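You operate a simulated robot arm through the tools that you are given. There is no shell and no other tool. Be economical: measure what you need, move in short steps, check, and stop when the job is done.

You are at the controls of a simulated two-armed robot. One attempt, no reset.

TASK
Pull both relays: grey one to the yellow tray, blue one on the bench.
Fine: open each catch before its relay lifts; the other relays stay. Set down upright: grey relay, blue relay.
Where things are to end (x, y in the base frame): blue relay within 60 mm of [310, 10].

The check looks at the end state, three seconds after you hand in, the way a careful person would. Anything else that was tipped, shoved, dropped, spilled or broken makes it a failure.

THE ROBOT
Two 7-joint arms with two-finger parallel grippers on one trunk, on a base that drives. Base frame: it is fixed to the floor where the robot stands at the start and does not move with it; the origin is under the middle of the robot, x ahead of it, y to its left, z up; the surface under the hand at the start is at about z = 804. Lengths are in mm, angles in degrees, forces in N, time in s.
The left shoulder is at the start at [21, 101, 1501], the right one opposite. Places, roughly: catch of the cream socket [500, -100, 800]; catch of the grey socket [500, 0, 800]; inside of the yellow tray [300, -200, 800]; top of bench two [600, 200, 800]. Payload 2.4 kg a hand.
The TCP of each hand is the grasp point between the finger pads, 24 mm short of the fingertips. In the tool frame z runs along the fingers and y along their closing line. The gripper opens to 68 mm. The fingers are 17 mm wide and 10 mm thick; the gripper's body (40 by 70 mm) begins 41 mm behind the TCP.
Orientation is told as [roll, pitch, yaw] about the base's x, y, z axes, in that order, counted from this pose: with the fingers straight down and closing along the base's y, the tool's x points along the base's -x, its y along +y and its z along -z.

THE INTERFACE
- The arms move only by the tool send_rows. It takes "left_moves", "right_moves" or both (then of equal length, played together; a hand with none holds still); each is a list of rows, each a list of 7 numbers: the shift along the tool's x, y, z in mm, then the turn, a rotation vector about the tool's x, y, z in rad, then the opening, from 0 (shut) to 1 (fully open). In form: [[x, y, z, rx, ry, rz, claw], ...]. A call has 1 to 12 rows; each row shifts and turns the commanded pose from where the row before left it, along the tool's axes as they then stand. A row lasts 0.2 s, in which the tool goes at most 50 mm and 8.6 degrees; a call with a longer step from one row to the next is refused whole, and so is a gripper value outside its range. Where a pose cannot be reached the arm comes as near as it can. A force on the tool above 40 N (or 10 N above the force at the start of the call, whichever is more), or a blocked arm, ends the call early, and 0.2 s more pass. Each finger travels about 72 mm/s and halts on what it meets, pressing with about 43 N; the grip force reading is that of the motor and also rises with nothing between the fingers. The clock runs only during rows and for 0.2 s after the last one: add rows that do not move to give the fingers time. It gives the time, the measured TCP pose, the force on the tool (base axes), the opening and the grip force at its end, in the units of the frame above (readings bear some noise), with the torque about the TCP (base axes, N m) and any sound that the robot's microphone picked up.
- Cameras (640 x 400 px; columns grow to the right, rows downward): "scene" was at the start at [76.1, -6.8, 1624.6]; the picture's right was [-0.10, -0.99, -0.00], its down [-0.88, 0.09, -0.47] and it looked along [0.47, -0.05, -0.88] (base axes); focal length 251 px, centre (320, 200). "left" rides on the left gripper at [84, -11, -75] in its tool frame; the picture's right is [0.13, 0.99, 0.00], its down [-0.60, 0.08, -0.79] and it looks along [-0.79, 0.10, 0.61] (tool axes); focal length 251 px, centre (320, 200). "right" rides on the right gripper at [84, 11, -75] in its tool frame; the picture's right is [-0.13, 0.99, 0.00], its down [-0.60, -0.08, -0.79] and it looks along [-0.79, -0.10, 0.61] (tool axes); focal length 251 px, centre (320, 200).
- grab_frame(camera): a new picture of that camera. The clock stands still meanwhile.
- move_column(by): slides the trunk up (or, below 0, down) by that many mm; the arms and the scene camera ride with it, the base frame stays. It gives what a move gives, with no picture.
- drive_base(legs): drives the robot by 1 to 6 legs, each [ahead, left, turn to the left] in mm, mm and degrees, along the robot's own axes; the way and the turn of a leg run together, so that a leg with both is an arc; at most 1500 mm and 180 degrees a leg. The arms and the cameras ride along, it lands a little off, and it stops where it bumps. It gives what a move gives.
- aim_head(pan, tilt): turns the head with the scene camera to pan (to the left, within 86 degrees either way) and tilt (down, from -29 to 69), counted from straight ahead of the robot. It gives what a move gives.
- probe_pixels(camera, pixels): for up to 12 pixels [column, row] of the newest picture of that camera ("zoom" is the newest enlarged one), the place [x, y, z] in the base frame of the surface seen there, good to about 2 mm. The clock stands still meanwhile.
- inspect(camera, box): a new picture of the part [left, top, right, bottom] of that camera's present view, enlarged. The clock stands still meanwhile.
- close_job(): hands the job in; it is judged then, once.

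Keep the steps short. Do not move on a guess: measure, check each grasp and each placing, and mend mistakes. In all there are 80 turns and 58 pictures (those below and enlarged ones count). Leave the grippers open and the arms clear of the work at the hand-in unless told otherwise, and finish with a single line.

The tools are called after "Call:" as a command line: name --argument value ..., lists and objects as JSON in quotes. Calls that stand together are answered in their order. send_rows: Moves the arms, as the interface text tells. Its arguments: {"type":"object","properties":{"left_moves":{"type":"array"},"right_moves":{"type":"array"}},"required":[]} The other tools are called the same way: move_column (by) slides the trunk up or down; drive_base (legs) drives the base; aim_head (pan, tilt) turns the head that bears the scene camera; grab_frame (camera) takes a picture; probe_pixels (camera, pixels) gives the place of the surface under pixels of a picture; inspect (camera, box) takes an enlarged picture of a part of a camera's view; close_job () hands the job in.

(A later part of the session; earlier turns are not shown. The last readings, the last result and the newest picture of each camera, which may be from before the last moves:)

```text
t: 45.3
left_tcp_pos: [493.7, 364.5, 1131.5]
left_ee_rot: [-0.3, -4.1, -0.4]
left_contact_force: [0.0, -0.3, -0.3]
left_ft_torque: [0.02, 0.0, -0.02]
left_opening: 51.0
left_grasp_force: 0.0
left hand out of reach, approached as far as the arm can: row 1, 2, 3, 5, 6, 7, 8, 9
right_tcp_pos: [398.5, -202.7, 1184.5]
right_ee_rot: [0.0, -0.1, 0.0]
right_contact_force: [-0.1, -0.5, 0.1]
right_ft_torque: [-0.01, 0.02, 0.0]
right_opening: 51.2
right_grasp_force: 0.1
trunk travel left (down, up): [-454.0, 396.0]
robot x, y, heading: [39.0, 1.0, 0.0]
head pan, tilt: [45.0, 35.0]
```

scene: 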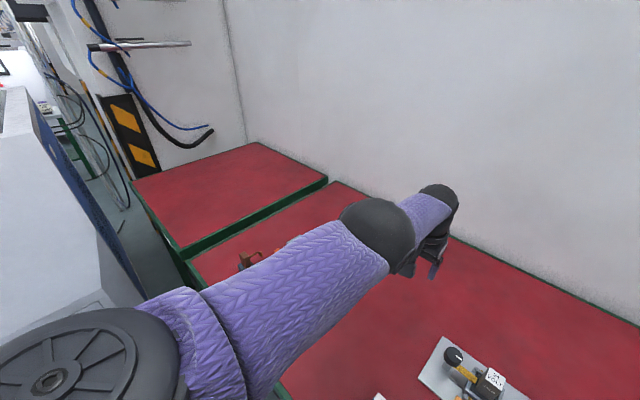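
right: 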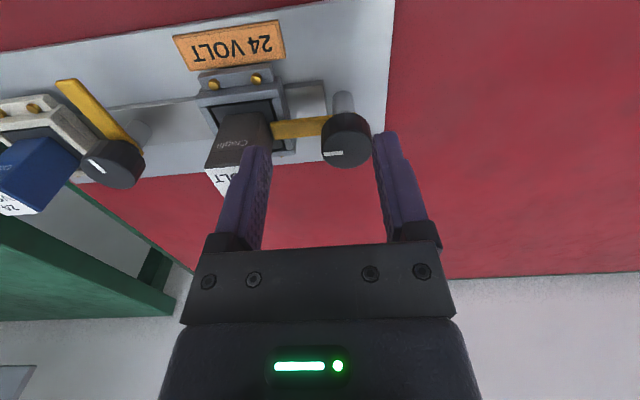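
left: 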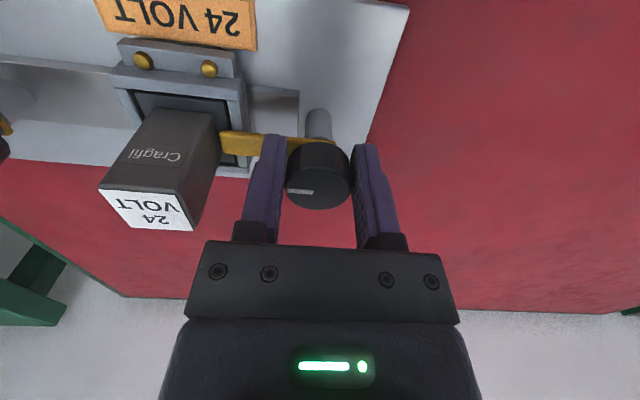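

Left parked at (494,365,1131). I lower the trunk 100 mm and re-aim the head at the work.

Call:
move_column --by -100

Call:
aim_head --pan -10 --tilt 58

Call:
inspect --camera "scene" --box '[200, 40, 456, 200]'

```text
t: 46.6
left_tcp_pos: [499.1, 362.6, 1016.4]
left_ee_rot: [-0.3, -1.9, -0.3]
left_contact_force: [-0.1, 0.3, 0.4]
left_ft_torque: [0.01, -0.02, -0.01]
left_opening: 51.1
left_grasp_force: 0.0
right_tcp_pos: [398.5, -201.8, 1085.2]
right_ee_rot: [0.1, 0.0, -0.1]
right_contact_force: [0.0, -0.5, 0.1]
right_ft_torque: [-0.01, 0.02, -0.01]
right_opening: 50.9
right_grasp_force: 0.1
trunk travel left (down, up): [-354.0, 496.0]
robot x, y, heading: [40.5, -1.6, 0.1]
head pan, tilt: [45.0, 35.0]
```

```text
t: 47.8
left_tcp_pos: [499.8, 362.3, 1015.5]
left_ee_rot: [-0.2, -1.9, -0.4]
left_contact_force: [-0.6, 0.2, 0.2]
left_ft_torque: [0.02, 0.0, 0.0]
left_opening: 51.2
left_grasp_force: 0.0
right_tcp_pos: [398.4, -202.9, 1083.5]
right_ee_rot: [0.0, 0.1, 0.2]
right_contact_force: [-0.2, -0.7, 0.3]
right_ft_torque: [0.02, 0.02, 0.01]
right_opening: 51.2
right_grasp_force: 0.1
trunk travel left (down, up): [-354.0, 496.0]
robot x, y, heading: [41.0, -1.3, -0.0]
head pan, tilt: [-10.0, 58.0]
```

```text
2.50 times, centred on (328, 120) of scene
```

zoom: 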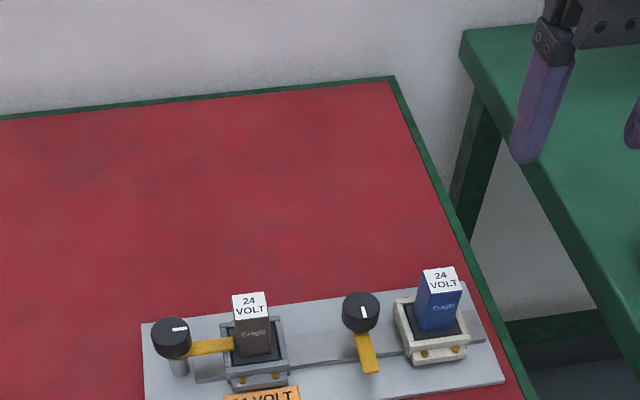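

Both sockets are intact. I check the blue relay's top corners and the bar positions once more.

Call:
probe_pixels --camera "zoom" --pixels '[[428, 272], [450, 269], [432, 290], [459, 286], [440, 279], [348, 310], [374, 308], [157, 338], [186, 336], [250, 305]]'

Call:
send_rows --right_moves '[[-40, 6.5, 30, 0, 0, 0, 0.75], [-41, 6.5, 40, 0, 0, 0, 0.75], [0, 0, 35, 0, 0, 0, 0.75], [0, 0, 0, 0, 0, 0, 0.75]]'

Call:
grab_frame --camera "right"

```text
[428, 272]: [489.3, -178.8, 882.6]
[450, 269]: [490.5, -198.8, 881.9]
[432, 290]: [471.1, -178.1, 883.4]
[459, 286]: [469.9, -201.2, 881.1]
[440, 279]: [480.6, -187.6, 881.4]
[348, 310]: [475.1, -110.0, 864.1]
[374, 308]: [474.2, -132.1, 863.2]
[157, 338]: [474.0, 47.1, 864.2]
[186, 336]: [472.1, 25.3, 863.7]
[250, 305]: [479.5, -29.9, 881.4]
```

```text
refused: row 1 steps farther than a row can; nothing moved
```

```text
34 pictures are left
```

right: 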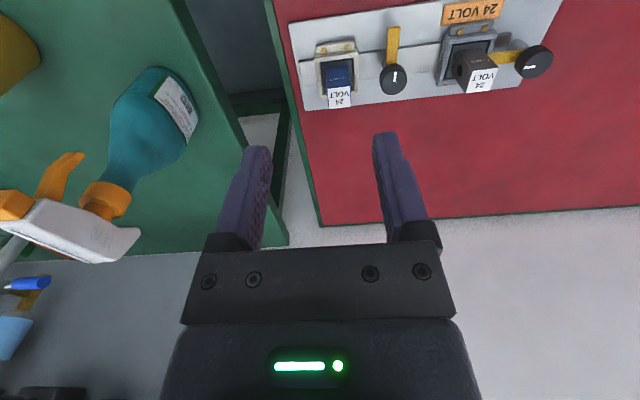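

Blue relay top centre ≈ (480,-189,882). That move was refused (step too long); I send shorter rows.

Call:
send_rows --right_moves '[[-27, 4.4, 30, 0, 0, 0, 0.75], [-27, 4.4, 30, 0, 0, 0, 0.75], [-28, 4.4, 30, 0, 0, 0, 0.75], [0, 0, 18, 0, 0, 0, 0.75], [0, 0, 0, 0, 0, 0, 0.75]]'

Call:
grab_frame --camera "right"

```text
t: 49.0
left_tcp_pos: [500.7, 362.9, 1014.5]
left_ee_rot: [-0.3, -2.0, -0.3]
left_contact_force: [0.5, 0.2, -0.8]
left_ft_torque: [-0.01, 0.03, 0.03]
left_opening: 50.8
left_grasp_force: 0.1
right_tcp_pos: [481.6, -185.9, 975.6]
right_ee_rot: [0.0, 0.1, 0.1]
right_contact_force: [0.3, 1.0, -0.1]
right_ft_torque: [0.04, 0.02, -0.01]
right_opening: 51.1
right_grasp_force: 0.0
trunk travel left (down, up): [-354.0, 496.0]
robot x, y, heading: [43.7, -0.3, 0.1]
head pan, tilt: [-10.0, 58.0]
```

```text
33 pictures are left
```

right: 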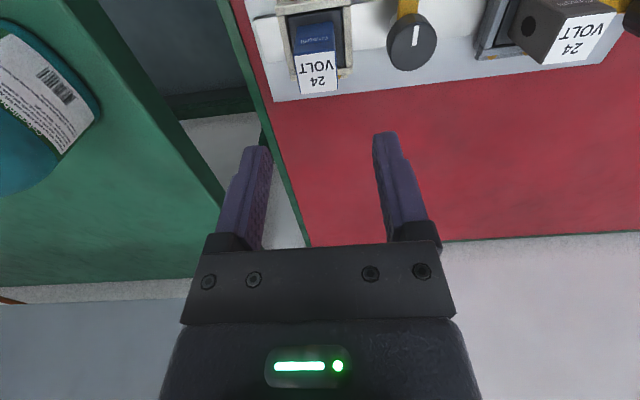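

Relay at column 316, so I shift 3.4 mm right and descend to z≈864 (tips at 840, above the socket frame).

Call:
send_rows --right_moves '[[1, -3.4, 30, 0, 0, 0, 0.75], [0, 0, 30, 0, 0, 0, 0.75], [0, 0, 30, 0, 0, 0, 0.75], [0, 0, 21, 0, 0, 0, 0.75], [0, 0, 0, 0, 0, 0, 0.75]]'

Call:
grab_frame --camera "right"

```text
t: 50.2
left_tcp_pos: [497.7, 362.5, 1015.5]
left_ee_rot: [-0.4, -1.8, -0.2]
left_contact_force: [0.1, 0.4, -0.3]
left_ft_torque: [-0.01, 0.0, 0.03]
left_opening: 51.0
left_grasp_force: 0.1
right_tcp_pos: [479.7, -191.5, 864.4]
right_ee_rot: [0.0, -0.1, 0.0]
right_contact_force: [-1.2, 0.7, -0.9]
right_ft_torque: [0.0, 0.0, -0.02]
right_opening: 51.0
right_grasp_force: 0.0
trunk travel left (down, up): [-354.0, 496.0]
robot x, y, heading: [41.9, 2.8, 0.1]
head pan, tilt: [-10.0, 58.0]
```

```text
32 pictures are left
```

right: 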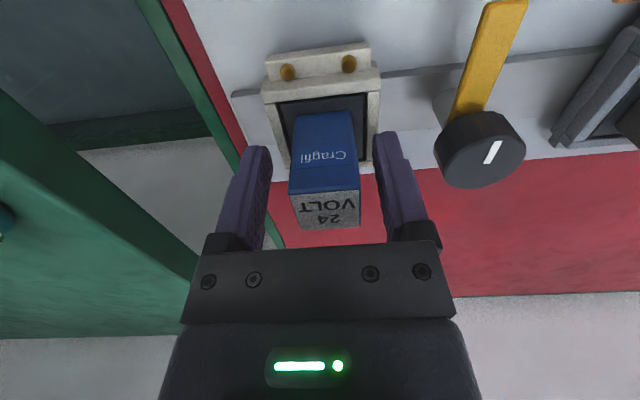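

The relay is between the pads. I close.

Call:
send_rows --right_moves '[[0, 1, 0, 0, 0, 0, 0.5], [0, 0, 0, 0, 0, 0, 0.25], [0, 0, 0, 0, 0, 0, 0.25], [0, 0, 0, 0, 0, 0, 0.25]]'

```text
t: 51.2
left_tcp_pos: [500.5, 363.3, 1015.4]
left_ee_rot: [-0.4, -1.9, -0.2]
left_contact_force: [0.0, -0.3, -0.6]
left_ft_torque: [-0.02, -0.02, -0.04]
left_opening: 50.9
left_grasp_force: 0.0
right_tcp_pos: [478.8, -190.2, 865.4]
right_ee_rot: [0.0, -0.1, 0.1]
right_contact_force: [-0.4, 1.4, 0.1]
right_ft_torque: [0.04, -0.03, 0.01]
right_opening: 27.6
right_grasp_force: 42.6
trunk travel left (down, up): [-354.0, 496.0]
robot x, y, heading: [42.4, -0.5, 0.0]
head pan, tilt: [-10.0, 58.0]
```

Gripped at 27.6 mm with 43 N. I pull it straight up slowly.

Call:
send_rows --right_moves '[[0, 0, -5, 0, 0, 0, 0.25], [0, 0, -8, 0, 0, 0, 0.25], [0, 0, -12, 0, 0, 0, 0.25], [0, 0, -15, 0, 0, 0, 0.25], [0, 0, -20, 0, 0, 0, 0.25], [0, 0, 0, 0, 0, 0, 0.25]]'

Call:
inspect --camera "scene" --box '[240, 60, 496, 220]'

Call:
grab_frame --camera "right"

```text
t: 52.6
left_tcp_pos: [499.6, 363.0, 1014.7]
left_ee_rot: [-0.3, -1.9, -0.4]
left_contact_force: [0.1, 0.4, 0.7]
left_ft_torque: [0.02, 0.03, 0.03]
left_opening: 50.9
left_grasp_force: 0.0
right_tcp_pos: [479.9, -190.6, 924.3]
right_ee_rot: [0.0, 0.0, 0.1]
right_contact_force: [0.1, 0.0, 0.0]
right_ft_torque: [-0.01, -0.01, 0.04]
right_opening: 27.5
right_grasp_force: 42.4
trunk travel left (down, up): [-354.0, 496.0]
robot x, y, heading: [39.4, 0.8, 0.1]
head pan, tilt: [-10.0, 58.0]
```

```text
2.50 times, centred on (368, 140) of scene
```

zoom: 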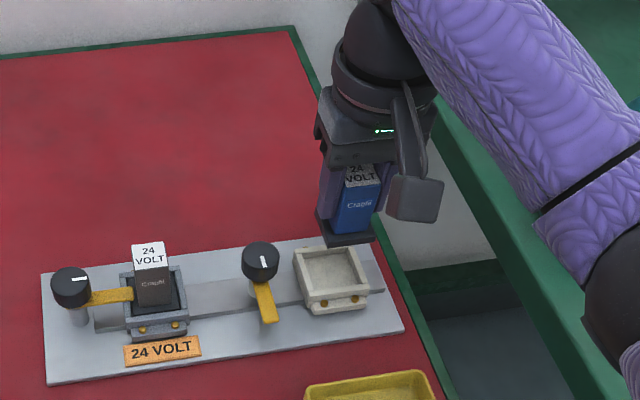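

```text
30 pictures are left
```

right: 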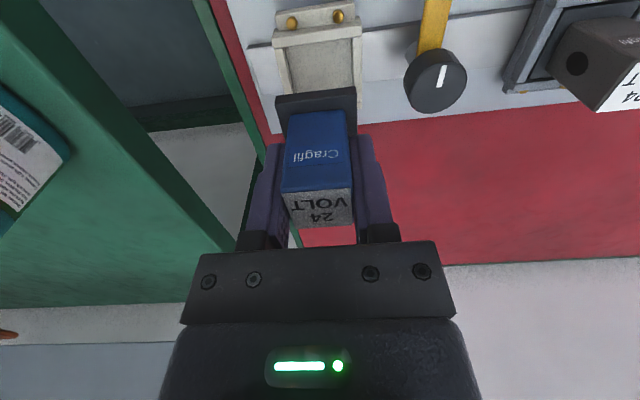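

The relay is out with its black base. I probe the base's bottom to find the height for setting down.

Call:
probe_pixels --camera "zoom" --pixels '[[350, 243], [372, 241], [332, 245], [350, 234], [352, 200], [360, 172]]'

Call:
probe_pixels --camera "right" --pixels '[[316, 98], [285, 100], [350, 92], [318, 210], [318, 88]]'

```text
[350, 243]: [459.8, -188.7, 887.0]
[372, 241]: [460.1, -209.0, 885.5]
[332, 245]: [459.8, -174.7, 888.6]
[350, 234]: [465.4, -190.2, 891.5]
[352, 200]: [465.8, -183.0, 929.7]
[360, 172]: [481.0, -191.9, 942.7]
```

```text
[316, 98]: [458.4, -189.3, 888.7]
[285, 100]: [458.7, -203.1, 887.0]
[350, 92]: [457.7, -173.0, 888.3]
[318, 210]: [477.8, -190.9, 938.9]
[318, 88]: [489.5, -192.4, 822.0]
```

Base bottom ≈ 41 mm below the TCP (spare relays are 59 mm tall). I lift 40 mm more and carry it to above (310,10).

Call:
send_rows --right_moves '[[0, 0, -40, 0, 0, 0, 0.25], [28.3, 33.4, 0, 0, 0, 0, 0.25], [28.3, 33.4, 0, 0, 0, 0, 0.25], [28.3, 33.4, 0, 0, 0, 0, 0.25], [28.3, 33.4, 0, 0, 0, 0, 0.25], [28.3, 33.4, 0, 0, 0, 0, 0.25], [28.3, 33.4, 0, 0, 0, 0, 0.25], [0, 0, 0, 0, 0, 0, 0.25]]'

Call:
grab_frame --camera "right"

Call:
grab_frame --camera "scene"

```text
t: 54.4
left_tcp_pos: [500.7, 362.6, 1015.2]
left_ee_rot: [-0.3, -1.8, -0.2]
left_contact_force: [0.0, 0.2, -0.3]
left_ft_torque: [-0.01, 0.03, -0.03]
left_opening: 51.2
left_grasp_force: 0.1
right_tcp_pos: [309.3, 10.7, 966.3]
right_ee_rot: [0.0, 0.0, 0.1]
right_contact_force: [-0.2, 0.7, -0.9]
right_ft_torque: [-0.03, 0.02, -0.03]
right_opening: 27.6
right_grasp_force: 42.1
trunk travel left (down, up): [-354.0, 496.0]
robot x, y, heading: [37.6, -1.6, 0.3]
head pan, tilt: [-10.0, 58.0]
```

```text
29 pictures are left
```

right: 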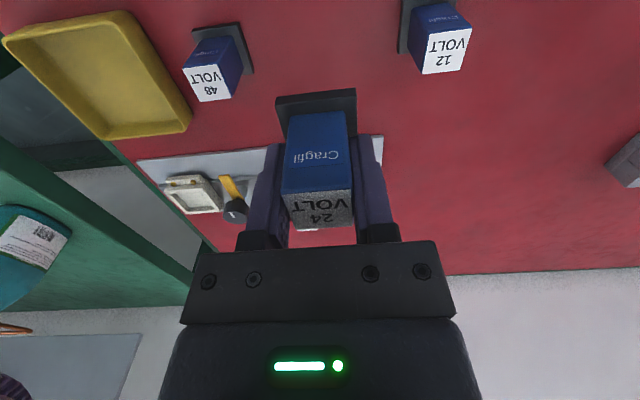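

```text
28 pictures are left
```

scene: 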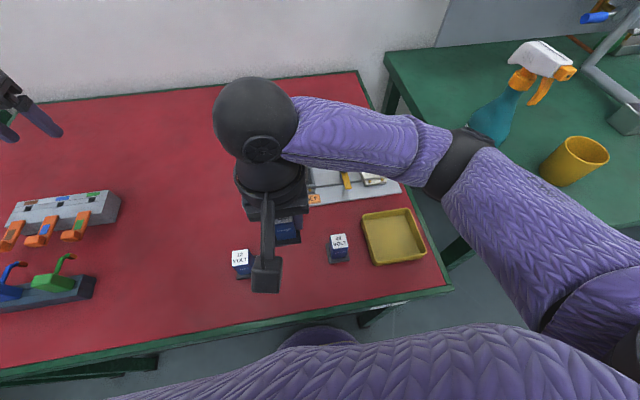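

Clear spot under the relay between the 12 V and 48 V ones. I lower to ~3 mm above the bench, then gently on.

Call:
send_rows --right_moves '[[0, 0, 30, 0, 0, 0, 0.25], [0, 0, 30, 0, 0, 0, 0.25], [0, 0, 30, 0, 0, 0, 0.25], [0, 0, 20, 0, 0, 0, 0.25], [0, 0, 7, 0, 0, 0, 0.25], [0, 0, 0, 0, 0, 0, 0.25]]'

Call:
grab_frame --camera "right"

```text
t: 55.8
left_tcp_pos: [499.4, 363.1, 1015.2]
left_ee_rot: [-0.3, -1.8, -0.3]
left_contact_force: [-0.4, -0.3, -0.4]
left_ft_torque: [-0.03, -0.02, 0.02]
left_opening: 50.7
left_grasp_force: 0.1
right_tcp_pos: [307.9, 8.0, 846.7]
right_ee_rot: [0.0, 0.0, 0.1]
right_contact_force: [0.5, 0.0, -0.4]
right_ft_torque: [0.03, 0.0, -0.02]
right_opening: 27.3
right_grasp_force: 42.0
trunk travel left (down, up): [-354.0, 496.0]
robot x, y, heading: [43.7, 2.0, -0.0]
head pan, tilt: [-10.0, 58.0]
```

```text
27 pictures are left
```

right: 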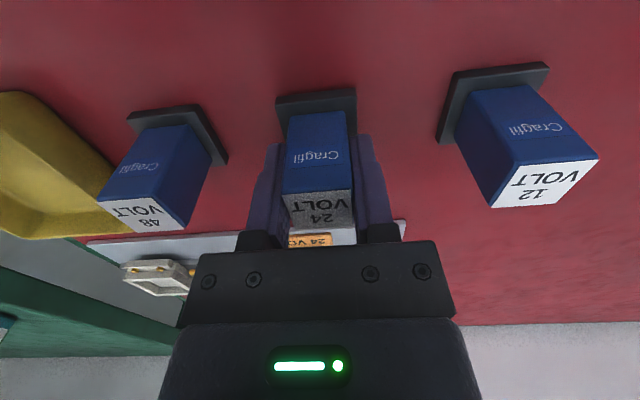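

No contact yet at z 846.7. I lower in 1 mm steps watching force.

Call:
send_rows --right_moves '[[0, 0, 1, 0, 0, 0, 0.25], [0, 0, 1, 0, 0, 0, 0.25], [0, 0, 1, 0, 0, 0, 0.25], [0, 0, 0.5, 0, 0, 0, 0.25], [0, 0, 0, 0, 0, 0, 0.25]]'

```text
t: 57.0
left_tcp_pos: [498.4, 364.1, 1016.7]
left_ee_rot: [-0.4, -1.9, -0.3]
left_contact_force: [0.3, 0.9, -0.1]
left_ft_torque: [0.01, -0.01, 0.02]
left_opening: 51.1
left_grasp_force: 0.0
right_tcp_pos: [308.0, 7.0, 844.2]
right_ee_rot: [0.1, 0.0, 0.2]
right_contact_force: [0.8, -0.1, -0.7]
right_ft_torque: [-0.03, 0.02, -0.01]
right_opening: 27.5
right_grasp_force: 42.0
trunk travel left (down, up): [-354.0, 496.0]
robot x, y, heading: [41.6, -1.4, -0.2]
head pan, tilt: [-10.0, 58.0]
```

Call:
send_rows --right_moves '[[0, 0, 1, 0, 0, 0, 0.25], [0, 0, 1, 0, 0, 0, 0.25], [0, 0, 1, 0, 0, 0, 0.25], [0, 0, 0, 0, 0, 0, 0.25]]'

Call:
inspect --camera "right" --box '[220, 60, 420, 185]'

```text
t: 58.0
left_tcp_pos: [499.2, 362.1, 1017.1]
left_ee_rot: [-0.3, -1.9, -0.3]
left_contact_force: [-0.4, -1.3, 0.3]
left_ft_torque: [-0.06, -0.01, -0.04]
left_opening: 51.1
left_grasp_force: 0.0
right_tcp_pos: [308.0, 9.1, 842.7]
right_ee_rot: [0.1, -0.2, 0.1]
right_contact_force: [1.2, -1.1, 25.1]
right_ft_torque: [-0.09, 0.22, -0.01]
right_opening: 27.4
right_grasp_force: 42.1
trunk travel left (down, up): [-354.0, 496.0]
robot x, y, heading: [40.4, -2.6, 0.0]
head pan, tilt: [-10.0, 58.0]
```

```text
3.20 times, centred on (320, 122) of right
```

zoom: 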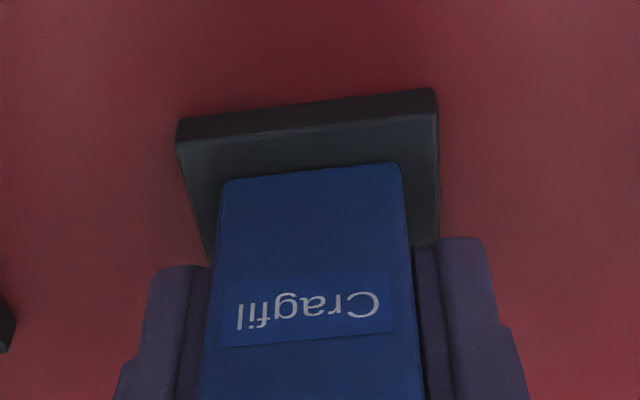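

Force rises to 25 N: it is seated on the bench. I ease 0.7 mm, open the fingers, and lift straight up.

Call:
send_rows --right_moves '[[0, 0, -0.7, 0, 0, 0, 0.25], [0, 0, 0, 0, 0, 0, 0.45], [0, 0, 0, 0, 0, 0, 0.75], [0, 0, 0, 0, 0, 0, 0.75], [0, 0, -20, 0, 0, 0, 0.75], [0, 0, -35, 0, 0, 0, 0.75], [0, 0, -40, 0, 0, 0, 0.75], [0, 0, -30, 0, 0, 0, 0.75], [0, 0, 0, 0, 0, 0, 0.75]]'

Call:
grab_frame --camera "right"

```text
t: 60.0
left_tcp_pos: [499.0, 362.6, 1015.7]
left_ee_rot: [-0.5, -1.9, -0.4]
left_contact_force: [-0.3, 0.2, -0.9]
left_ft_torque: [-0.02, -0.01, -0.01]
left_opening: 50.9
left_grasp_force: 0.0
right_tcp_pos: [310.9, 10.2, 969.9]
right_ee_rot: [0.1, 0.0, 0.1]
right_contact_force: [0.4, 0.1, -0.3]
right_ft_torque: [0.01, -0.02, -0.01]
right_opening: 51.1
right_grasp_force: 0.0
trunk travel left (down, up): [-354.0, 496.0]
robot x, y, heading: [42.0, -1.0, -0.2]
head pan, tilt: [-10.0, 58.0]
```

```text
25 pictures are left
```

right: 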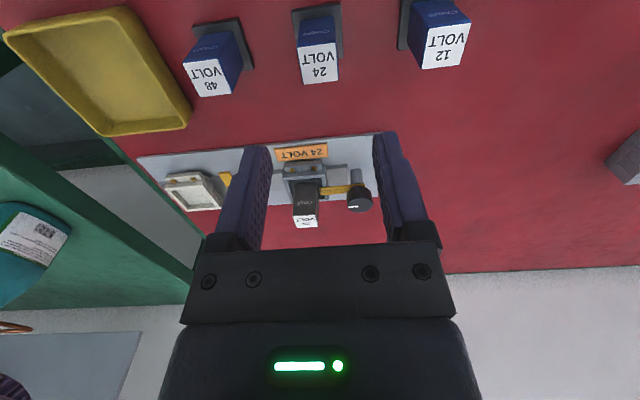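

Blue relay stands upright at (310,10). Next I drive 90 mm left so the right arm reaches the grey knob comfortably; all hands are above everything.

Call:
drive_base --legs '[[0, 90, 0]]'

Call:
grab_frame --camera "scene"

```text
t: 61.1
left_tcp_pos: [497.3, 459.5, 1014.6]
left_ee_rot: [-0.6, -1.9, 0.0]
left_contact_force: [1.2, 1.0, -0.5]
left_ft_torque: [0.0, -0.03, -0.01]
left_opening: 51.0
left_grasp_force: 0.0
right_tcp_pos: [311.3, 105.2, 968.8]
right_ee_rot: [-0.1, 0.0, 0.3]
right_contact_force: [-0.9, 0.3, -0.2]
right_ft_torque: [0.0, 0.03, 0.0]
right_opening: 51.0
right_grasp_force: 0.0
trunk travel left (down, up): [-354.0, 496.0]
robot x, y, heading: [40.7, 91.4, -0.1]
head pan, tilt: [-10.0, 58.0]
```

```text
24 pictures are left
```

scene: 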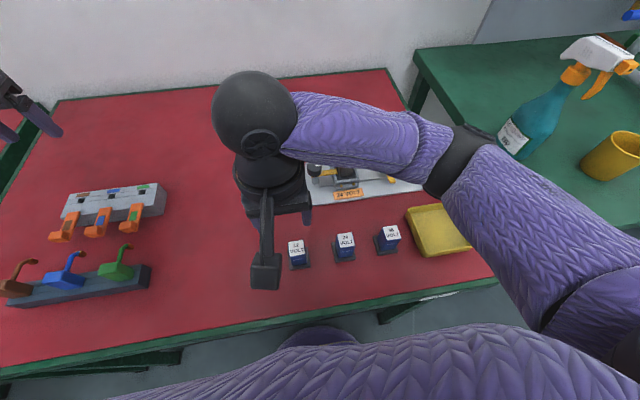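

I move the right hand above the grey knob at (480,36).

Call:
send_rows --right_moves '[[-33.8, -13.8, 0, 0, 0, 0, 0.75], [-33.8, -13.8, 0, 0, 0, 0, 0.75], [-33.8, -13.8, 0, 0, 0, 0, 0.75], [-33.8, -13.8, 0, 0, 0, 0, 0.75], [-33.8, -13.8, 0, 0, 0, 0, 0.75], [0, 0, 0, 0, 0, 0, 0.75]]'

Call:
grab_frame --camera "right"

```text
t: 62.5
left_tcp_pos: [497.2, 458.3, 1016.6]
left_ee_rot: [-0.3, -1.9, 0.0]
left_contact_force: [1.0, -0.2, 0.3]
left_ft_torque: [0.0, -0.02, 0.0]
left_opening: 51.1
left_grasp_force: 0.0
right_tcp_pos: [479.1, 38.7, 969.7]
right_ee_rot: [-0.1, 0.0, 0.4]
right_contact_force: [-0.4, 0.6, 1.0]
right_ft_torque: [-0.03, 0.04, -0.01]
right_opening: 51.0
right_grasp_force: 0.1
trunk travel left (down, up): [-354.0, 496.0]
robot x, y, heading: [40.0, 94.3, 0.3]
head pan, tilt: [-10.0, 58.0]
```

```text
23 pictures are left
```

right: 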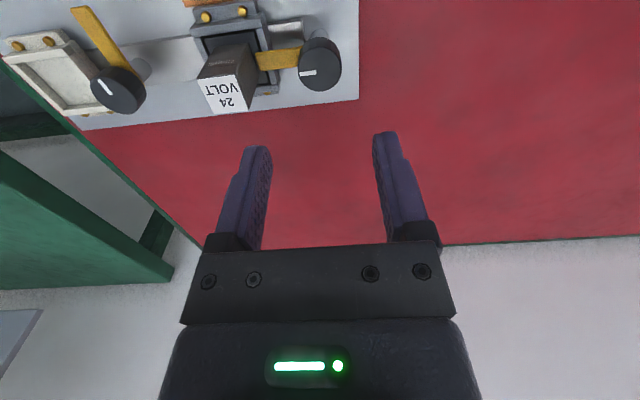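

Knob is at (320,63), nearly centred. I descend to z≈866 with a 1.5 mm shift right, then close.

Call:
send_rows --right_moves '[[-1, -1.5, 30, 0, 0, 0, 0.75], [0, 0, 30, 0, 0, 0, 0.75], [0, 0, 28, 0, 0, 0, 0.75], [0, 0, 15.5, 0, 0, 0, 0.75], [0, 0, 0, 0, 0, 0, 0.75], [0, 0, 0, 0, 0, 0, 0.45], [0, 0, 0, 0, 0, 0, 0.3], [0, 0, 0, 0, 0, 0, 0.3], [0, 0, 0, 0, 0, 0, 0.3]]'

Call:
grab_frame --camera "right"

```text
t: 64.5
left_tcp_pos: [498.1, 460.2, 1014.5]
left_ee_rot: [-0.4, -1.9, 0.0]
left_contact_force: [-0.9, -0.5, 0.4]
left_ft_torque: [-0.01, -0.01, 0.0]
left_opening: 51.2
left_grasp_force: 0.1
right_tcp_pos: [480.3, 37.8, 867.1]
right_ee_rot: [0.0, 0.0, 0.5]
right_contact_force: [-2.0, 16.6, -7.2]
right_ft_torque: [0.69, -0.55, -0.02]
right_opening: 31.8
right_grasp_force: 45.1
trunk travel left (down, up): [-354.0, 496.0]
robot x, y, heading: [43.5, 92.3, 0.3]
head pan, tilt: [-10.0, 58.0]
```

```text
22 pictures are left
```

right: 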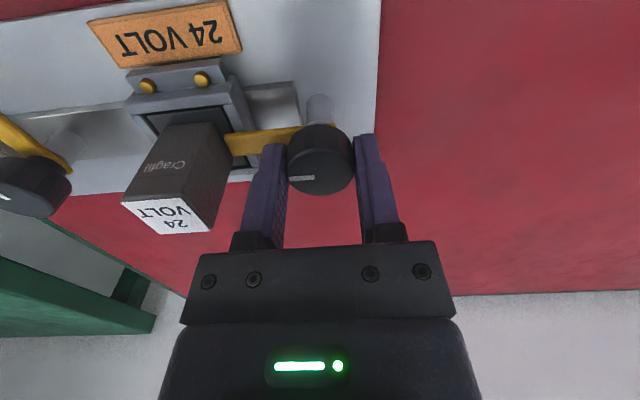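

Gripped (31.8 mm) with a 17 N side load; I shift +1.5 mm and turn 16° as a trial.

Call:
send_rows --right_moves '[[0, 1.5, 0, 0, 0, 0, 0.3], [0, 0, 0, 0, 0, 0.1, 0.3], [0, 0, 0, 0, 0, 0.1, 0.3], [0, 0, 0, 0, 0, 0.08, 0.3], [0, 0, 0, 0, 0, 0, 0.3]]'

Call:
inspect --camera "right" --box '[160, 40, 448, 220]'

```text
t: 65.8
left_tcp_pos: [497.9, 460.7, 1014.4]
left_ee_rot: [-0.4, -2.0, 0.0]
left_contact_force: [0.2, -0.6, 0.6]
left_ft_torque: [0.02, -0.01, -0.03]
left_opening: 51.0
left_grasp_force: 0.0
right_tcp_pos: [479.8, 37.0, 865.8]
right_ee_rot: [-0.2, 0.0, -15.8]
right_contact_force: [-4.2, 7.2, 5.7]
right_ft_torque: [0.57, 1.18, -0.02]
right_opening: 31.8
right_grasp_force: 45.3
trunk travel left (down, up): [-354.0, 496.0]
robot x, y, heading: [42.7, 92.7, 0.0]
head pan, tilt: [-10.0, 58.0]
```

```text
2.22 times, centred on (304, 130) of right
```

zoom: 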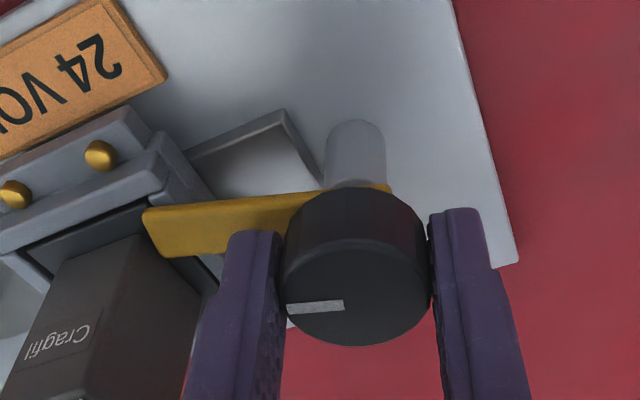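

The bar turns with the knob, no resisting torque about z. I continue to about -89°.

Call:
send_rows --right_moves '[[0, 0, 0, 0, 0, 0.13, 0.3], [0, 0, 0, 0, 0, 0.13, 0.3], [0, 0, 0, 0, 0, 0.13, 0.3], [0, 0, 0, 0, 0, 0.13, 0.3], [0, 0, 0, 0, 0, 0.13, 0.3], [0, 0, 0, 0, 0, 0.13, 0.3], [0, 0, 0, 0, 0, 0.13, 0.3], [0, 0, 0, 0, 0, 0.13, 0.3], [0, 0, 0, 0, 0, 0.13, 0.3], [0, 0, 0, 0, 0, 0.1, 0.3], [0, 0, 0, 0, 0, 0, 0.3]]'

Call:
inspect --camera "scene" --box '[220, 80, 476, 240]'

```text
t: 68.2
left_tcp_pos: [496.2, 459.5, 1015.3]
left_ee_rot: [-0.3, -2.0, 0.1]
left_contact_force: [0.2, -0.5, 0.0]
left_ft_torque: [0.01, 0.01, 0.01]
left_opening: 51.1
left_grasp_force: 0.2
right_tcp_pos: [479.3, 37.8, 867.6]
right_ee_rot: [-0.2, -0.1, -88.6]
right_contact_force: [-19.3, 10.4, -10.0]
right_ft_torque: [0.61, -0.31, 0.0]
right_opening: 31.8
right_grasp_force: 44.4
trunk travel left (down, up): [-354.0, 496.0]
robot x, y, heading: [40.1, 97.9, 0.2]
head pan, tilt: [-10.0, 58.0]
```

```text
2.50 times, centred on (348, 160) of scene
```

zoom: 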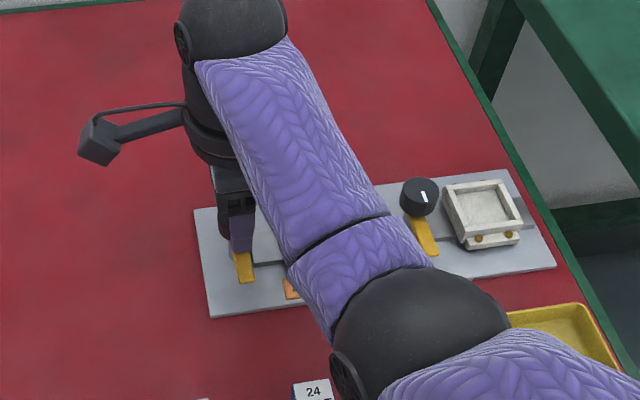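

The grey catch bar now points at the robot. I release, lift 105 mm.

Call:
send_rows --right_moves '[[0, 0, 0, 0, 0, 0, 0.6], [0, 0, 0, 0, 0, 0, 0.75], [0, 0, 0, 0, 0, 0, 0.75], [0, 0, -25, 0, 0, 0, 0.75], [0, 0, -30, 0, 0, 0, 0.75], [0, 0, -30, 0, 0, 0, 0.75], [0, 0, -20, 0, 0, 0, 0.75], [0, 0, 0, 0, 0, 0, 0.75]]'

Call:
send_rows --right_moves '[[0, 0, 0, 0, 0, -0.13, 0.75], [0, 0, 0, 0, 0, -0.13, 0.75], [0, 0, 0, 0, 0, -0.13, 0.75], [0, 0, 0, 0, 0, -0.13, 0.75], [0, 0, 0, 0, 0, -0.13, 0.75], [0, 0, 0, 0, 0, -0.13, 0.75], [0, 0, 0, 0, 0, -0.13, 0.75], [0, 0, 0, 0, 0, -0.13, 0.75], [0, 0, 0, 0, 0, -0.13, 0.75], [0, 0, 0, 0, 0, -0.13, 0.75], [0, 0, 0, 0, 0, -0.13, 0.75], [0, 0, 0, 0, 0, -0.11, 0.75]]'

Call:
grab_frame --camera "right"

```text
t: 70.0
left_tcp_pos: [498.6, 459.1, 1015.5]
left_ee_rot: [-0.4, -1.9, 0.1]
left_contact_force: [0.3, -0.6, -0.2]
left_ft_torque: [-0.01, 0.01, 0.04]
left_opening: 51.1
left_grasp_force: 0.1
right_tcp_pos: [498.3, 40.1, 961.6]
right_ee_rot: [0.1, -0.1, -88.5]
right_contact_force: [0.7, 0.2, 0.1]
right_ft_torque: [-0.03, -0.01, 0.02]
right_opening: 51.1
right_grasp_force: 0.1
right hand out of reach, approached as far as the arm can: row 6, 7
trunk travel left (down, up): [-354.0, 496.0]
robot x, y, heading: [42.8, 88.8, 0.2]
head pan, tilt: [-10.0, 58.0]
```

```text
t: 72.6
left_tcp_pos: [497.6, 459.2, 1015.7]
left_ee_rot: [-0.2, -1.8, 0.0]
left_contact_force: [0.3, -0.3, -0.4]
left_ft_torque: [-0.03, 0.01, -0.05]
left_opening: 50.9
left_grasp_force: 0.1
right_tcp_pos: [500.3, 39.3, 961.3]
right_ee_rot: [0.2, -0.5, -1.8]
right_contact_force: [2.7, 0.6, -1.8]
right_ft_torque: [-0.08, -0.08, -0.1]
right_opening: 51.1
right_grasp_force: 0.1
trunk travel left (down, up): [-354.0, 496.0]
robot x, y, heading: [37.7, 94.2, 0.3]
head pan, tilt: [-10.0, 58.0]
stopped in row 12 (right hand): the force on the tool passed its limit at 72 N (the readings are from after the stop); the commanded pose is now the measured one
```

```text
19 pictures are left
```

right: 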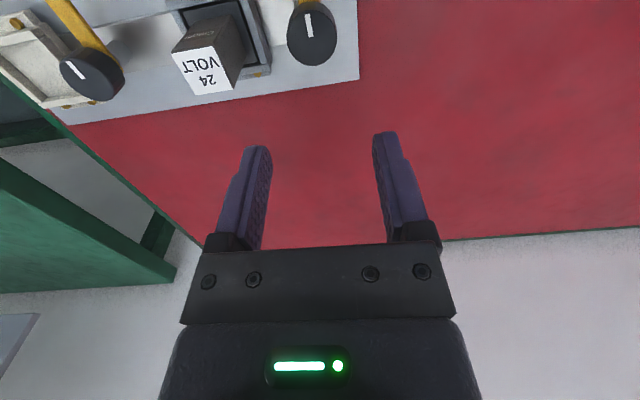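

Both catches are open. The arm drifted forward to x 500 with a force blip; I gently move back and slightly down to check it responds.

Call:
send_rows --right_moves '[[8, 0, 3, 0, 0, 0, 0.75], [8, -6, 0, 0, 0, 0, 0.75], [8, -10, 0, 0, 0, 0, 0.75], [0, 0, 0, 0, 0, 0, 0.75]]'

Call:
inspect --camera "scene" --box '[160, 0, 640, 300]'

```text
t: 73.0
left_tcp_pos: [499.3, 457.8, 1015.0]
left_ee_rot: [-0.4, -1.9, 0.0]
left_contact_force: [0.3, -0.2, -0.5]
left_ft_torque: [0.01, 0.01, 0.03]
left_opening: 50.9
left_grasp_force: 0.1
right_tcp_pos: [496.8, 38.9, 957.1]
right_ee_rot: [0.2, -0.8, -2.5]
right_contact_force: [6.4, 2.9, -6.4]
right_ft_torque: [-0.28, -0.15, -0.37]
right_opening: 51.1
right_grasp_force: 0.0
right hand out of reach, approached as far as the arm can: row 1, 2
trunk travel left (down, up): [-354.0, 496.0]
robot x, y, heading: [39.6, 94.8, 0.3]
head pan, tilt: [-10.0, 58.0]
stopped in row 2 (right hand): the force on the tool passed its limit at 52 N (the readings are from after the stop); the commanded pose is now the measured one
```

```text
1.33 times, centred on (400, 150) of scene
```

zoom: 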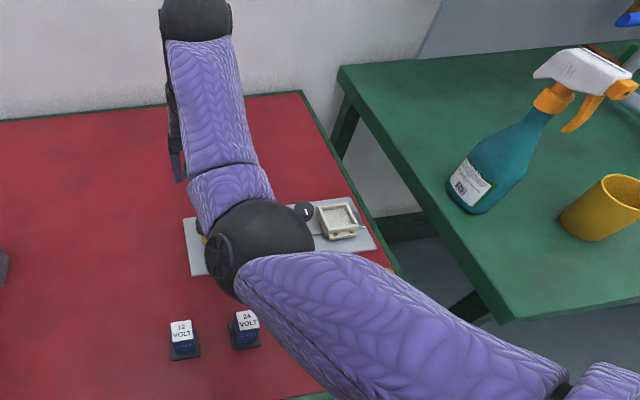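

The elbow has dropped low in front of the hand, so the camera presses on the forearm. I measure the elbow and forearm heights.

Call:
probe_pixels --camera "zoom" --pixels '[[255, 240], [225, 260], [250, 290], [205, 250], [230, 190], [200, 110], [180, 160], [350, 300], [480, 370], [200, 15], [300, 250]]'

```text
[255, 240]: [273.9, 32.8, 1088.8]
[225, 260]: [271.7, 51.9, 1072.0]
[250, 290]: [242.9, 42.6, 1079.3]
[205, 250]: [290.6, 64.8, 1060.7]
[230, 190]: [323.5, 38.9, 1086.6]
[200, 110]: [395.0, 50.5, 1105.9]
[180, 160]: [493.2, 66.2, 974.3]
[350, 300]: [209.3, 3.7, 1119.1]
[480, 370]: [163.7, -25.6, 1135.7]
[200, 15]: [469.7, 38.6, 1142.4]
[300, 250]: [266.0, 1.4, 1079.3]
```

Reading the geometry: trouble arises when the forearm rises toward the wrist (wrist limit and camera touching forearm). Raising the trunk while lowering the hand fixes that. I raise the trunk 150 mm first.

Call:
move_column --by 150

Call:
send_rows --right_moves '[[0, 0, 15, 0, 0, 0, 0.75], [0, 0, 25, 0, 0, 0, 0.75], [0, 0, 30, 0, 0, 0, 0.75], [0, 0, 30, 0, 0, 0, 0.75], [0, 0, 0, 0, 0, 0, 0.75]]'

```text
t: 74.7
left_tcp_pos: [492.1, 458.4, 1185.4]
left_ee_rot: [-0.3, -4.5, 0.0]
left_contact_force: [-0.5, 0.0, 0.0]
left_ft_torque: [0.03, 0.0, 0.0]
left_opening: 51.2
left_grasp_force: 0.1
right_tcp_pos: [497.4, 40.1, 1107.7]
right_ee_rot: [0.1, -0.8, -2.2]
right_contact_force: [-0.3, 0.9, 0.4]
right_ft_torque: [0.01, 0.02, 0.0]
right_opening: 51.0
right_grasp_force: 0.1
trunk travel left (down, up): [-504.0, 346.0]
robot x, y, heading: [42.2, 91.9, 0.2]
head pan, tilt: [-10.0, 58.0]
```

```text
t: 75.9
left_tcp_pos: [492.1, 459.0, 1186.1]
left_ee_rot: [-0.3, -4.6, 0.1]
left_contact_force: [-0.7, -0.7, 0.3]
left_ft_torque: [-0.01, 0.0, 0.01]
left_opening: 51.2
left_grasp_force: 0.1
right_tcp_pos: [497.6, 41.5, 1008.0]
right_ee_rot: [0.1, -0.7, -2.4]
right_contact_force: [-1.1, 0.3, 0.0]
right_ft_torque: [-0.02, -0.02, -0.02]
right_opening: 50.6
right_grasp_force: 0.1
trunk travel left (down, up): [-504.0, 346.0]
robot x, y, heading: [40.1, 92.5, 0.2]
head pan, tilt: [-10.0, 58.0]
```

The arm responds exactly now. I move above the grey relay (479.5,-30) and level the hand.

Call:
send_rows --right_moves '[[0, 0, 0, 0, 0.012, -0.04, 0.75], [6, -24, 0, 0, 0, 0, 0.75], [6, -24, 0, 0, 0, 0, 0.75], [6, -23, 0, 0, 0, 0, 0.75], [0, 0, 15, 0, 0, 0, 0.75], [0, 0, 15, 0, 0, 0, 0.75], [0, 0, 0, 0, 0, 0, 0.75]]'

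Call:
grab_frame --camera "right"

```text
t: 77.5
left_tcp_pos: [492.4, 457.1, 1184.5]
left_ee_rot: [-0.4, -4.6, 0.0]
left_contact_force: [1.0, 0.5, 0.6]
left_ft_torque: [0.0, -0.01, 0.0]
left_opening: 51.0
left_grasp_force: 0.1
right_tcp_pos: [481.5, -29.7, 977.4]
right_ee_rot: [0.1, 0.1, 0.0]
right_contact_force: [-0.3, 0.3, 0.3]
right_ft_torque: [-0.02, 0.02, -0.01]
right_opening: 50.8
right_grasp_force: 0.0
trunk travel left (down, up): [-504.0, 346.0]
robot x, y, heading: [39.9, 94.9, 0.1]
head pan, tilt: [-10.0, 58.0]
```

```text
17 pictures are left
```

right: 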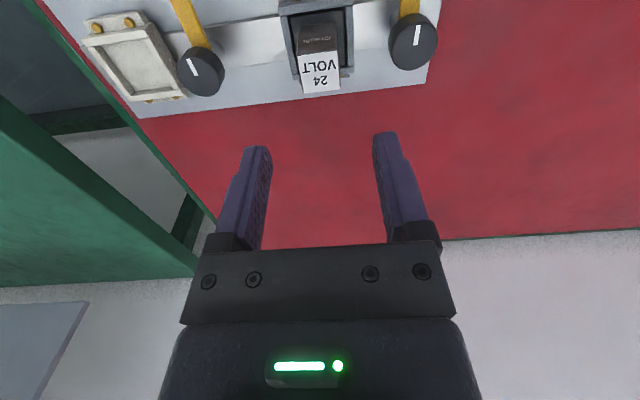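

The relay top is at (320,72), centred, and its catch is open. I descend to z≈865.

Call:
send_rows --right_moves '[[1.5, 0, 30, 0, 0, 0, 0.75], [0, 0, 30, 0, 0, 0, 0.75], [0, 0, 30, 0, 0, 0, 0.75], [0, 0, 22.5, 0, 0, 0, 0.75], [0, 0, 0, 0, 0, 0, 0.75]]'

Call:
grab_frame --camera "right"

```text
t: 78.7
left_tcp_pos: [492.1, 458.9, 1185.3]
left_ee_rot: [-0.3, -4.5, -0.1]
left_contact_force: [-0.2, 0.1, -0.2]
left_ft_torque: [-0.02, -0.02, 0.01]
left_opening: 51.0
left_grasp_force: 0.0
right_tcp_pos: [458.6, -33.3, 877.4]
right_ee_rot: [0.2, -0.1, 0.0]
right_contact_force: [0.2, 0.2, 0.4]
right_ft_torque: [0.02, -0.02, -0.02]
right_opening: 51.2
right_grasp_force: 0.2
right hand out of reach, approached as far as the arm can: row 3, 4
trunk travel left (down, up): [-504.0, 346.0]
robot x, y, heading: [38.5, 96.1, 0.4]
head pan, tilt: [-10.0, 58.0]
```

```text
16 pictures are left
```

right: 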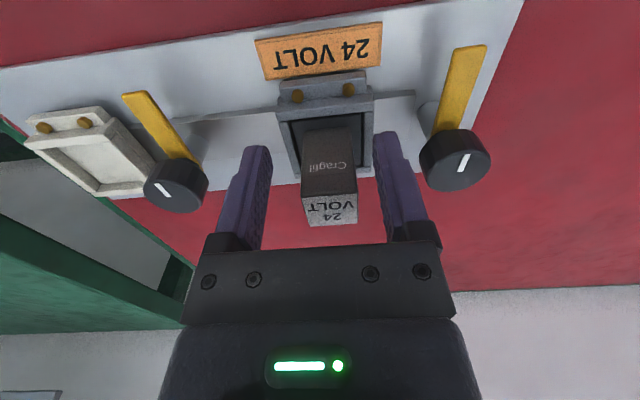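

Now the trunk is too high for reach (stopped at x 459, z 877). I lift 100 mm and check that it responds.

Call:
send_rows --right_moves '[[0, 0, -20, 0, 0, 0, 0.75], [0, 0, -30, 0, 0, 0, 0.75], [0, 0, -30, 0, 0, 0, 0.75], [0, 0, -30, 0, 0, 0, 0.75], [0, 0, 0, 0, 0, 0, 0.75]]'

```text
t: 79.9
left_tcp_pos: [491.6, 457.9, 1185.8]
left_ee_rot: [-0.3, -4.6, 0.0]
left_contact_force: [0.0, 0.1, -0.2]
left_ft_torque: [-0.04, 0.03, 0.01]
left_opening: 51.1
left_grasp_force: 0.0
right_tcp_pos: [454.3, -33.5, 988.4]
right_ee_rot: [0.2, 0.0, -0.1]
right_contact_force: [-0.1, 0.2, -0.1]
right_ft_torque: [-0.03, -0.01, 0.03]
right_opening: 51.1
right_grasp_force: 0.1
trunk travel left (down, up): [-504.0, 346.0]
robot x, y, heading: [37.9, 93.9, 0.2]
head pan, tilt: [-10.0, 58.0]
```

It responds. I raise 60 mm more, then lower the trunk 80 mm.

Call:
send_rows --right_moves '[[0, 0, -30, 0, 0, 0, 0.75], [0, 0, -30, 0, 0, 0, 0.75], [0, 0, 0, 0, 0, 0, 0.75]]'

Call:
move_column --by -80

Call:
send_rows --right_moves '[[-12, 2, 0, 0, 0, 0, 0.75], [-13, 1.5, 0, 0, 0, 0, 0.75], [0, 0, 10, 0, 0, 0, 0.75], [0, 0, 0, 0, 0, 0, 0.75]]'

```text
t: 80.6
left_tcp_pos: [490.9, 459.1, 1185.1]
left_ee_rot: [-0.3, -4.4, -0.1]
left_contact_force: [-0.9, -0.1, 0.2]
left_ft_torque: [-0.02, 0.0, 0.03]
left_opening: 51.0
left_grasp_force: 0.0
right_tcp_pos: [459.2, -32.9, 1044.3]
right_ee_rot: [0.3, -1.2, -0.6]
right_contact_force: [4.3, 2.0, -3.2]
right_ft_torque: [-0.21, 0.03, -0.28]
right_opening: 51.2
right_grasp_force: 0.1
trunk travel left (down, up): [-504.0, 346.0]
robot x, y, heading: [41.7, 95.8, 0.3]
head pan, tilt: [-10.0, 58.0]
stopped in row 3 (right hand): the force on the tool passed its limit at 88 N (the readings are from after the stop); the commanded pose is now the measured one
```

```text
t: 81.0
left_tcp_pos: [492.1, 457.5, 1170.5]
left_ee_rot: [-0.4, -4.5, -0.1]
left_contact_force: [-0.3, -1.0, 0.2]
left_ft_torque: [0.02, 0.01, -0.01]
left_opening: 51.2
left_grasp_force: 0.1
right_tcp_pos: [460.1, -33.4, 1027.9]
right_ee_rot: [0.2, -1.5, -0.3]
right_contact_force: [10.0, 1.0, -9.1]
right_ft_torque: [-0.22, -0.15, -0.25]
right_opening: 51.0
right_grasp_force: 0.1
trunk travel left (down, up): [-489.0, 360.0]
robot x, y, heading: [39.4, 91.9, -0.0]
head pan, tilt: [-10.0, 58.0]
stopped: the force on the tool passed its limit at 48 N (the readings are from after the stop); the commanded pose is now the measured one
```

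```text
t: 82.0
left_tcp_pos: [491.4, 459.4, 1171.2]
left_ee_rot: [-0.3, -4.5, -0.1]
left_contact_force: [-0.2, 0.4, -0.1]
left_ft_torque: [0.03, 0.0, -0.02]
left_opening: 50.8
left_grasp_force: 0.0
right_tcp_pos: [485.3, -30.4, 1019.1]
right_ee_rot: [0.2, -1.4, -0.4]
right_contact_force: [0.0, 0.0, 0.3]
right_ft_torque: [-0.01, 0.0, 0.0]
right_opening: 51.0
right_grasp_force: 0.1
trunk travel left (down, up): [-489.0, 360.0]
robot x, y, heading: [40.0, 92.7, 0.2]
head pan, tilt: [-10.0, 58.0]
```

Forces vanish once slightly forward/lower: the camera touches the forearm when the hand is too high. I lower 10 mm, level the hand, then lower the trunk 65 mm (tips stay ≥ 918, above the relay).

Call:
send_rows --right_moves '[[0, 0, 10, 0, 0, 0, 0.75], [0, 0, 0, 0, 0.024, -0.006, 0.75], [0, 0, 0, 0, 0, 0, 0.75]]'

Call:
move_column --by -65

Call:
grab_frame --camera "right"

```text
t: 82.8
left_tcp_pos: [492.4, 459.0, 1171.5]
left_ee_rot: [-0.3, -4.5, -0.1]
left_contact_force: [-0.5, 0.4, 0.8]
left_ft_torque: [-0.02, 0.0, -0.01]
left_opening: 51.2
left_grasp_force: 0.1
right_tcp_pos: [487.1, -30.6, 1009.1]
right_ee_rot: [0.2, 0.0, 0.0]
right_contact_force: [0.2, 0.8, 0.3]
right_ft_torque: [0.0, -0.04, 0.0]
right_opening: 50.7
right_grasp_force: 0.0
trunk travel left (down, up): [-489.0, 360.0]
robot x, y, heading: [42.6, 93.1, 0.4]
head pan, tilt: [-10.0, 58.0]
```

```text
t: 83.9
left_tcp_pos: [492.0, 457.7, 1106.2]
left_ee_rot: [-0.3, -4.5, 0.0]
left_contact_force: [-0.8, -1.0, 0.6]
left_ft_torque: [0.03, -0.02, -0.01]
left_opening: 51.0
left_grasp_force: 0.0
right_tcp_pos: [486.2, -30.0, 946.0]
right_ee_rot: [0.2, -0.2, -0.1]
right_contact_force: [0.3, 0.1, -0.2]
right_ft_torque: [0.03, -0.02, 0.0]
right_opening: 50.9
right_grasp_force: 0.0
trunk travel left (down, up): [-424.0, 425.0]
robot x, y, heading: [43.7, 94.3, 0.2]
head pan, tilt: [-10.0, 58.0]
```

```text
15 pictures are left
```

right: 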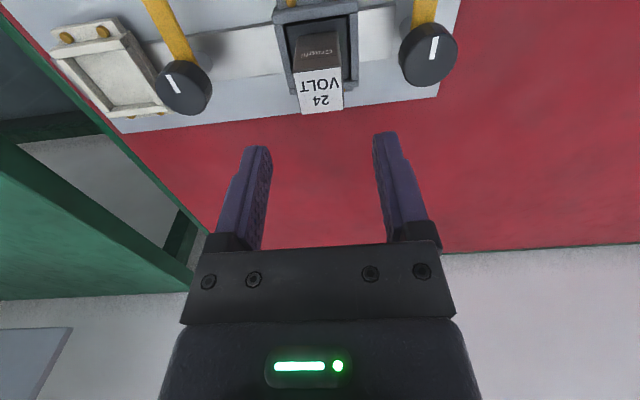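

Centred at column 320. I descend 81 mm while moving back 6 mm to x 480.

Call:
send_rows --right_moves '[[3, 0, 25, 0, 0, 0, 0.75], [3, 0, 25, 0, 0, 0, 0.75], [0, 0, 20, 0, 0, 0, 0.75], [0, 0, 11, 0, 0, 0, 0.75], [0, 0, 0, 0, 0, 0, 0.75]]'

Call:
grab_frame --camera "right"

```text
t: 85.1
left_tcp_pos: [492.6, 458.0, 1105.9]
left_ee_rot: [-0.3, -4.6, -0.1]
left_contact_force: [0.6, -0.3, -0.4]
left_ft_torque: [0.02, -0.01, -0.03]
left_opening: 51.0
left_grasp_force: 0.0
right_tcp_pos: [479.0, -29.9, 862.8]
right_ee_rot: [0.2, 0.0, 0.0]
right_contact_force: [-0.1, 0.0, 0.1]
right_ft_torque: [0.01, 0.0, 0.0]
right_opening: 50.8
right_grasp_force: 0.1
trunk travel left (down, up): [-424.0, 425.0]
robot x, y, heading: [43.6, 94.8, 0.4]
head pan, tilt: [-10.0, 58.0]
```

```text
14 pictures are left
```

right: 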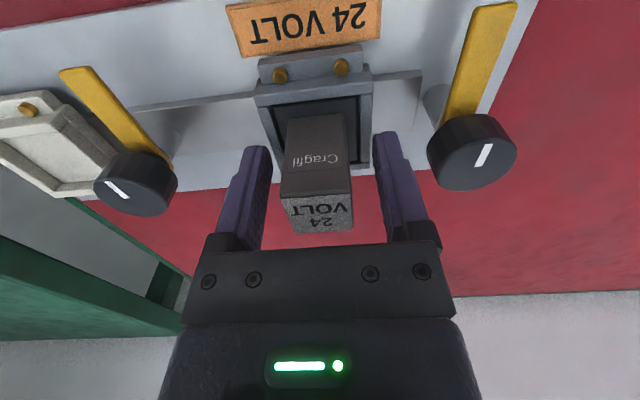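

Relay between the pads; I shift 1 mm, close, and check the grip.

Call:
send_rows --right_moves '[[0, -0.5, -1.5, 0, 0, 0, 0.5], [0, 0, 0, 0, 0, 0, 0.25], [0, 0, 0, 0, 0, 0, 0.25], [0, 0, 0, 0, 0, 0, 0.25]]'

```text
t: 86.1
left_tcp_pos: [492.5, 457.8, 1106.0]
left_ee_rot: [-0.3, -4.5, -0.1]
left_contact_force: [-0.6, 0.3, 0.3]
left_ft_torque: [-0.03, 0.04, -0.04]
left_opening: 51.0
left_grasp_force: 0.0
right_tcp_pos: [478.4, -30.2, 865.7]
right_ee_rot: [0.2, 0.0, -0.1]
right_contact_force: [-0.2, -0.2, -0.1]
right_ft_torque: [0.0, -0.02, 0.02]
right_opening: 27.8
right_grasp_force: 42.3
trunk travel left (down, up): [-424.0, 425.0]
robot x, y, heading: [42.1, 92.3, 0.2]
head pan, tilt: [-10.0, 58.0]
```

Gripped (27.8 mm, 42 N). I pull up 40 mm with the arm, then raise the trunk 60 mm so the arm's posture stays good.

Call:
send_rows --right_moves '[[0, 0, -5, 0, 0, 0, 0.25], [0, 0, -8, 0, 0, 0, 0.25], [0, 0, -12, 0, 0, 0, 0.25], [0, 0, -15, 0, 0, 0, 0.25], [0, 0, 0, 0, 0, 0, 0.25]]'

Call:
move_column --by 60

Call:
grab_frame --camera "right"

```text
t: 87.3
left_tcp_pos: [491.3, 458.1, 1106.4]
left_ee_rot: [-0.3, -4.5, -0.1]
left_contact_force: [0.0, -0.1, 0.4]
left_ft_torque: [0.04, 0.03, 0.02]
left_opening: 50.9
left_grasp_force: 0.1
right_tcp_pos: [478.9, -29.2, 905.4]
right_ee_rot: [0.2, -0.2, 0.1]
right_contact_force: [-0.7, -0.3, -0.6]
right_ft_torque: [-0.02, 0.0, 0.0]
right_opening: 27.5
right_grasp_force: 42.4
trunk travel left (down, up): [-424.0, 425.0]
robot x, y, heading: [43.0, 93.3, 0.0]
head pan, tilt: [-10.0, 58.0]
```

```text
t: 88.3
left_tcp_pos: [492.2, 459.3, 1165.4]
left_ee_rot: [-0.3, -4.6, 0.0]
left_contact_force: [-0.1, 0.0, -0.5]
left_ft_torque: [0.0, 0.02, 0.01]
left_opening: 50.9
left_grasp_force: 0.0
right_tcp_pos: [480.2, -30.5, 964.2]
right_ee_rot: [0.2, -0.1, 0.0]
right_contact_force: [0.3, 0.3, -1.2]
right_ft_torque: [-0.01, -0.03, -0.03]
right_opening: 27.3
right_grasp_force: 42.6
trunk travel left (down, up): [-484.0, 365.0]
robot x, y, heading: [36.3, 90.8, -0.1]
head pan, tilt: [-10.0, 58.0]
```

```text
13 pictures are left
```

right: 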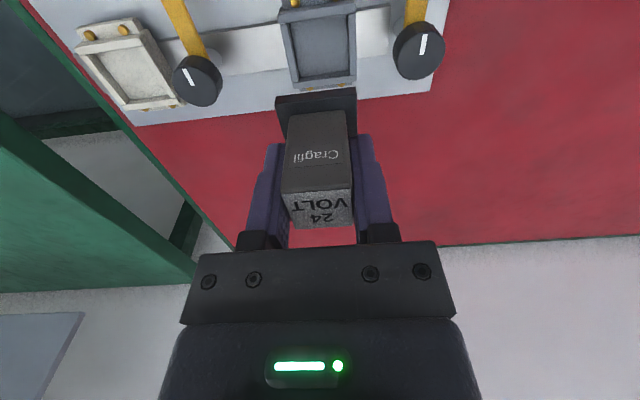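

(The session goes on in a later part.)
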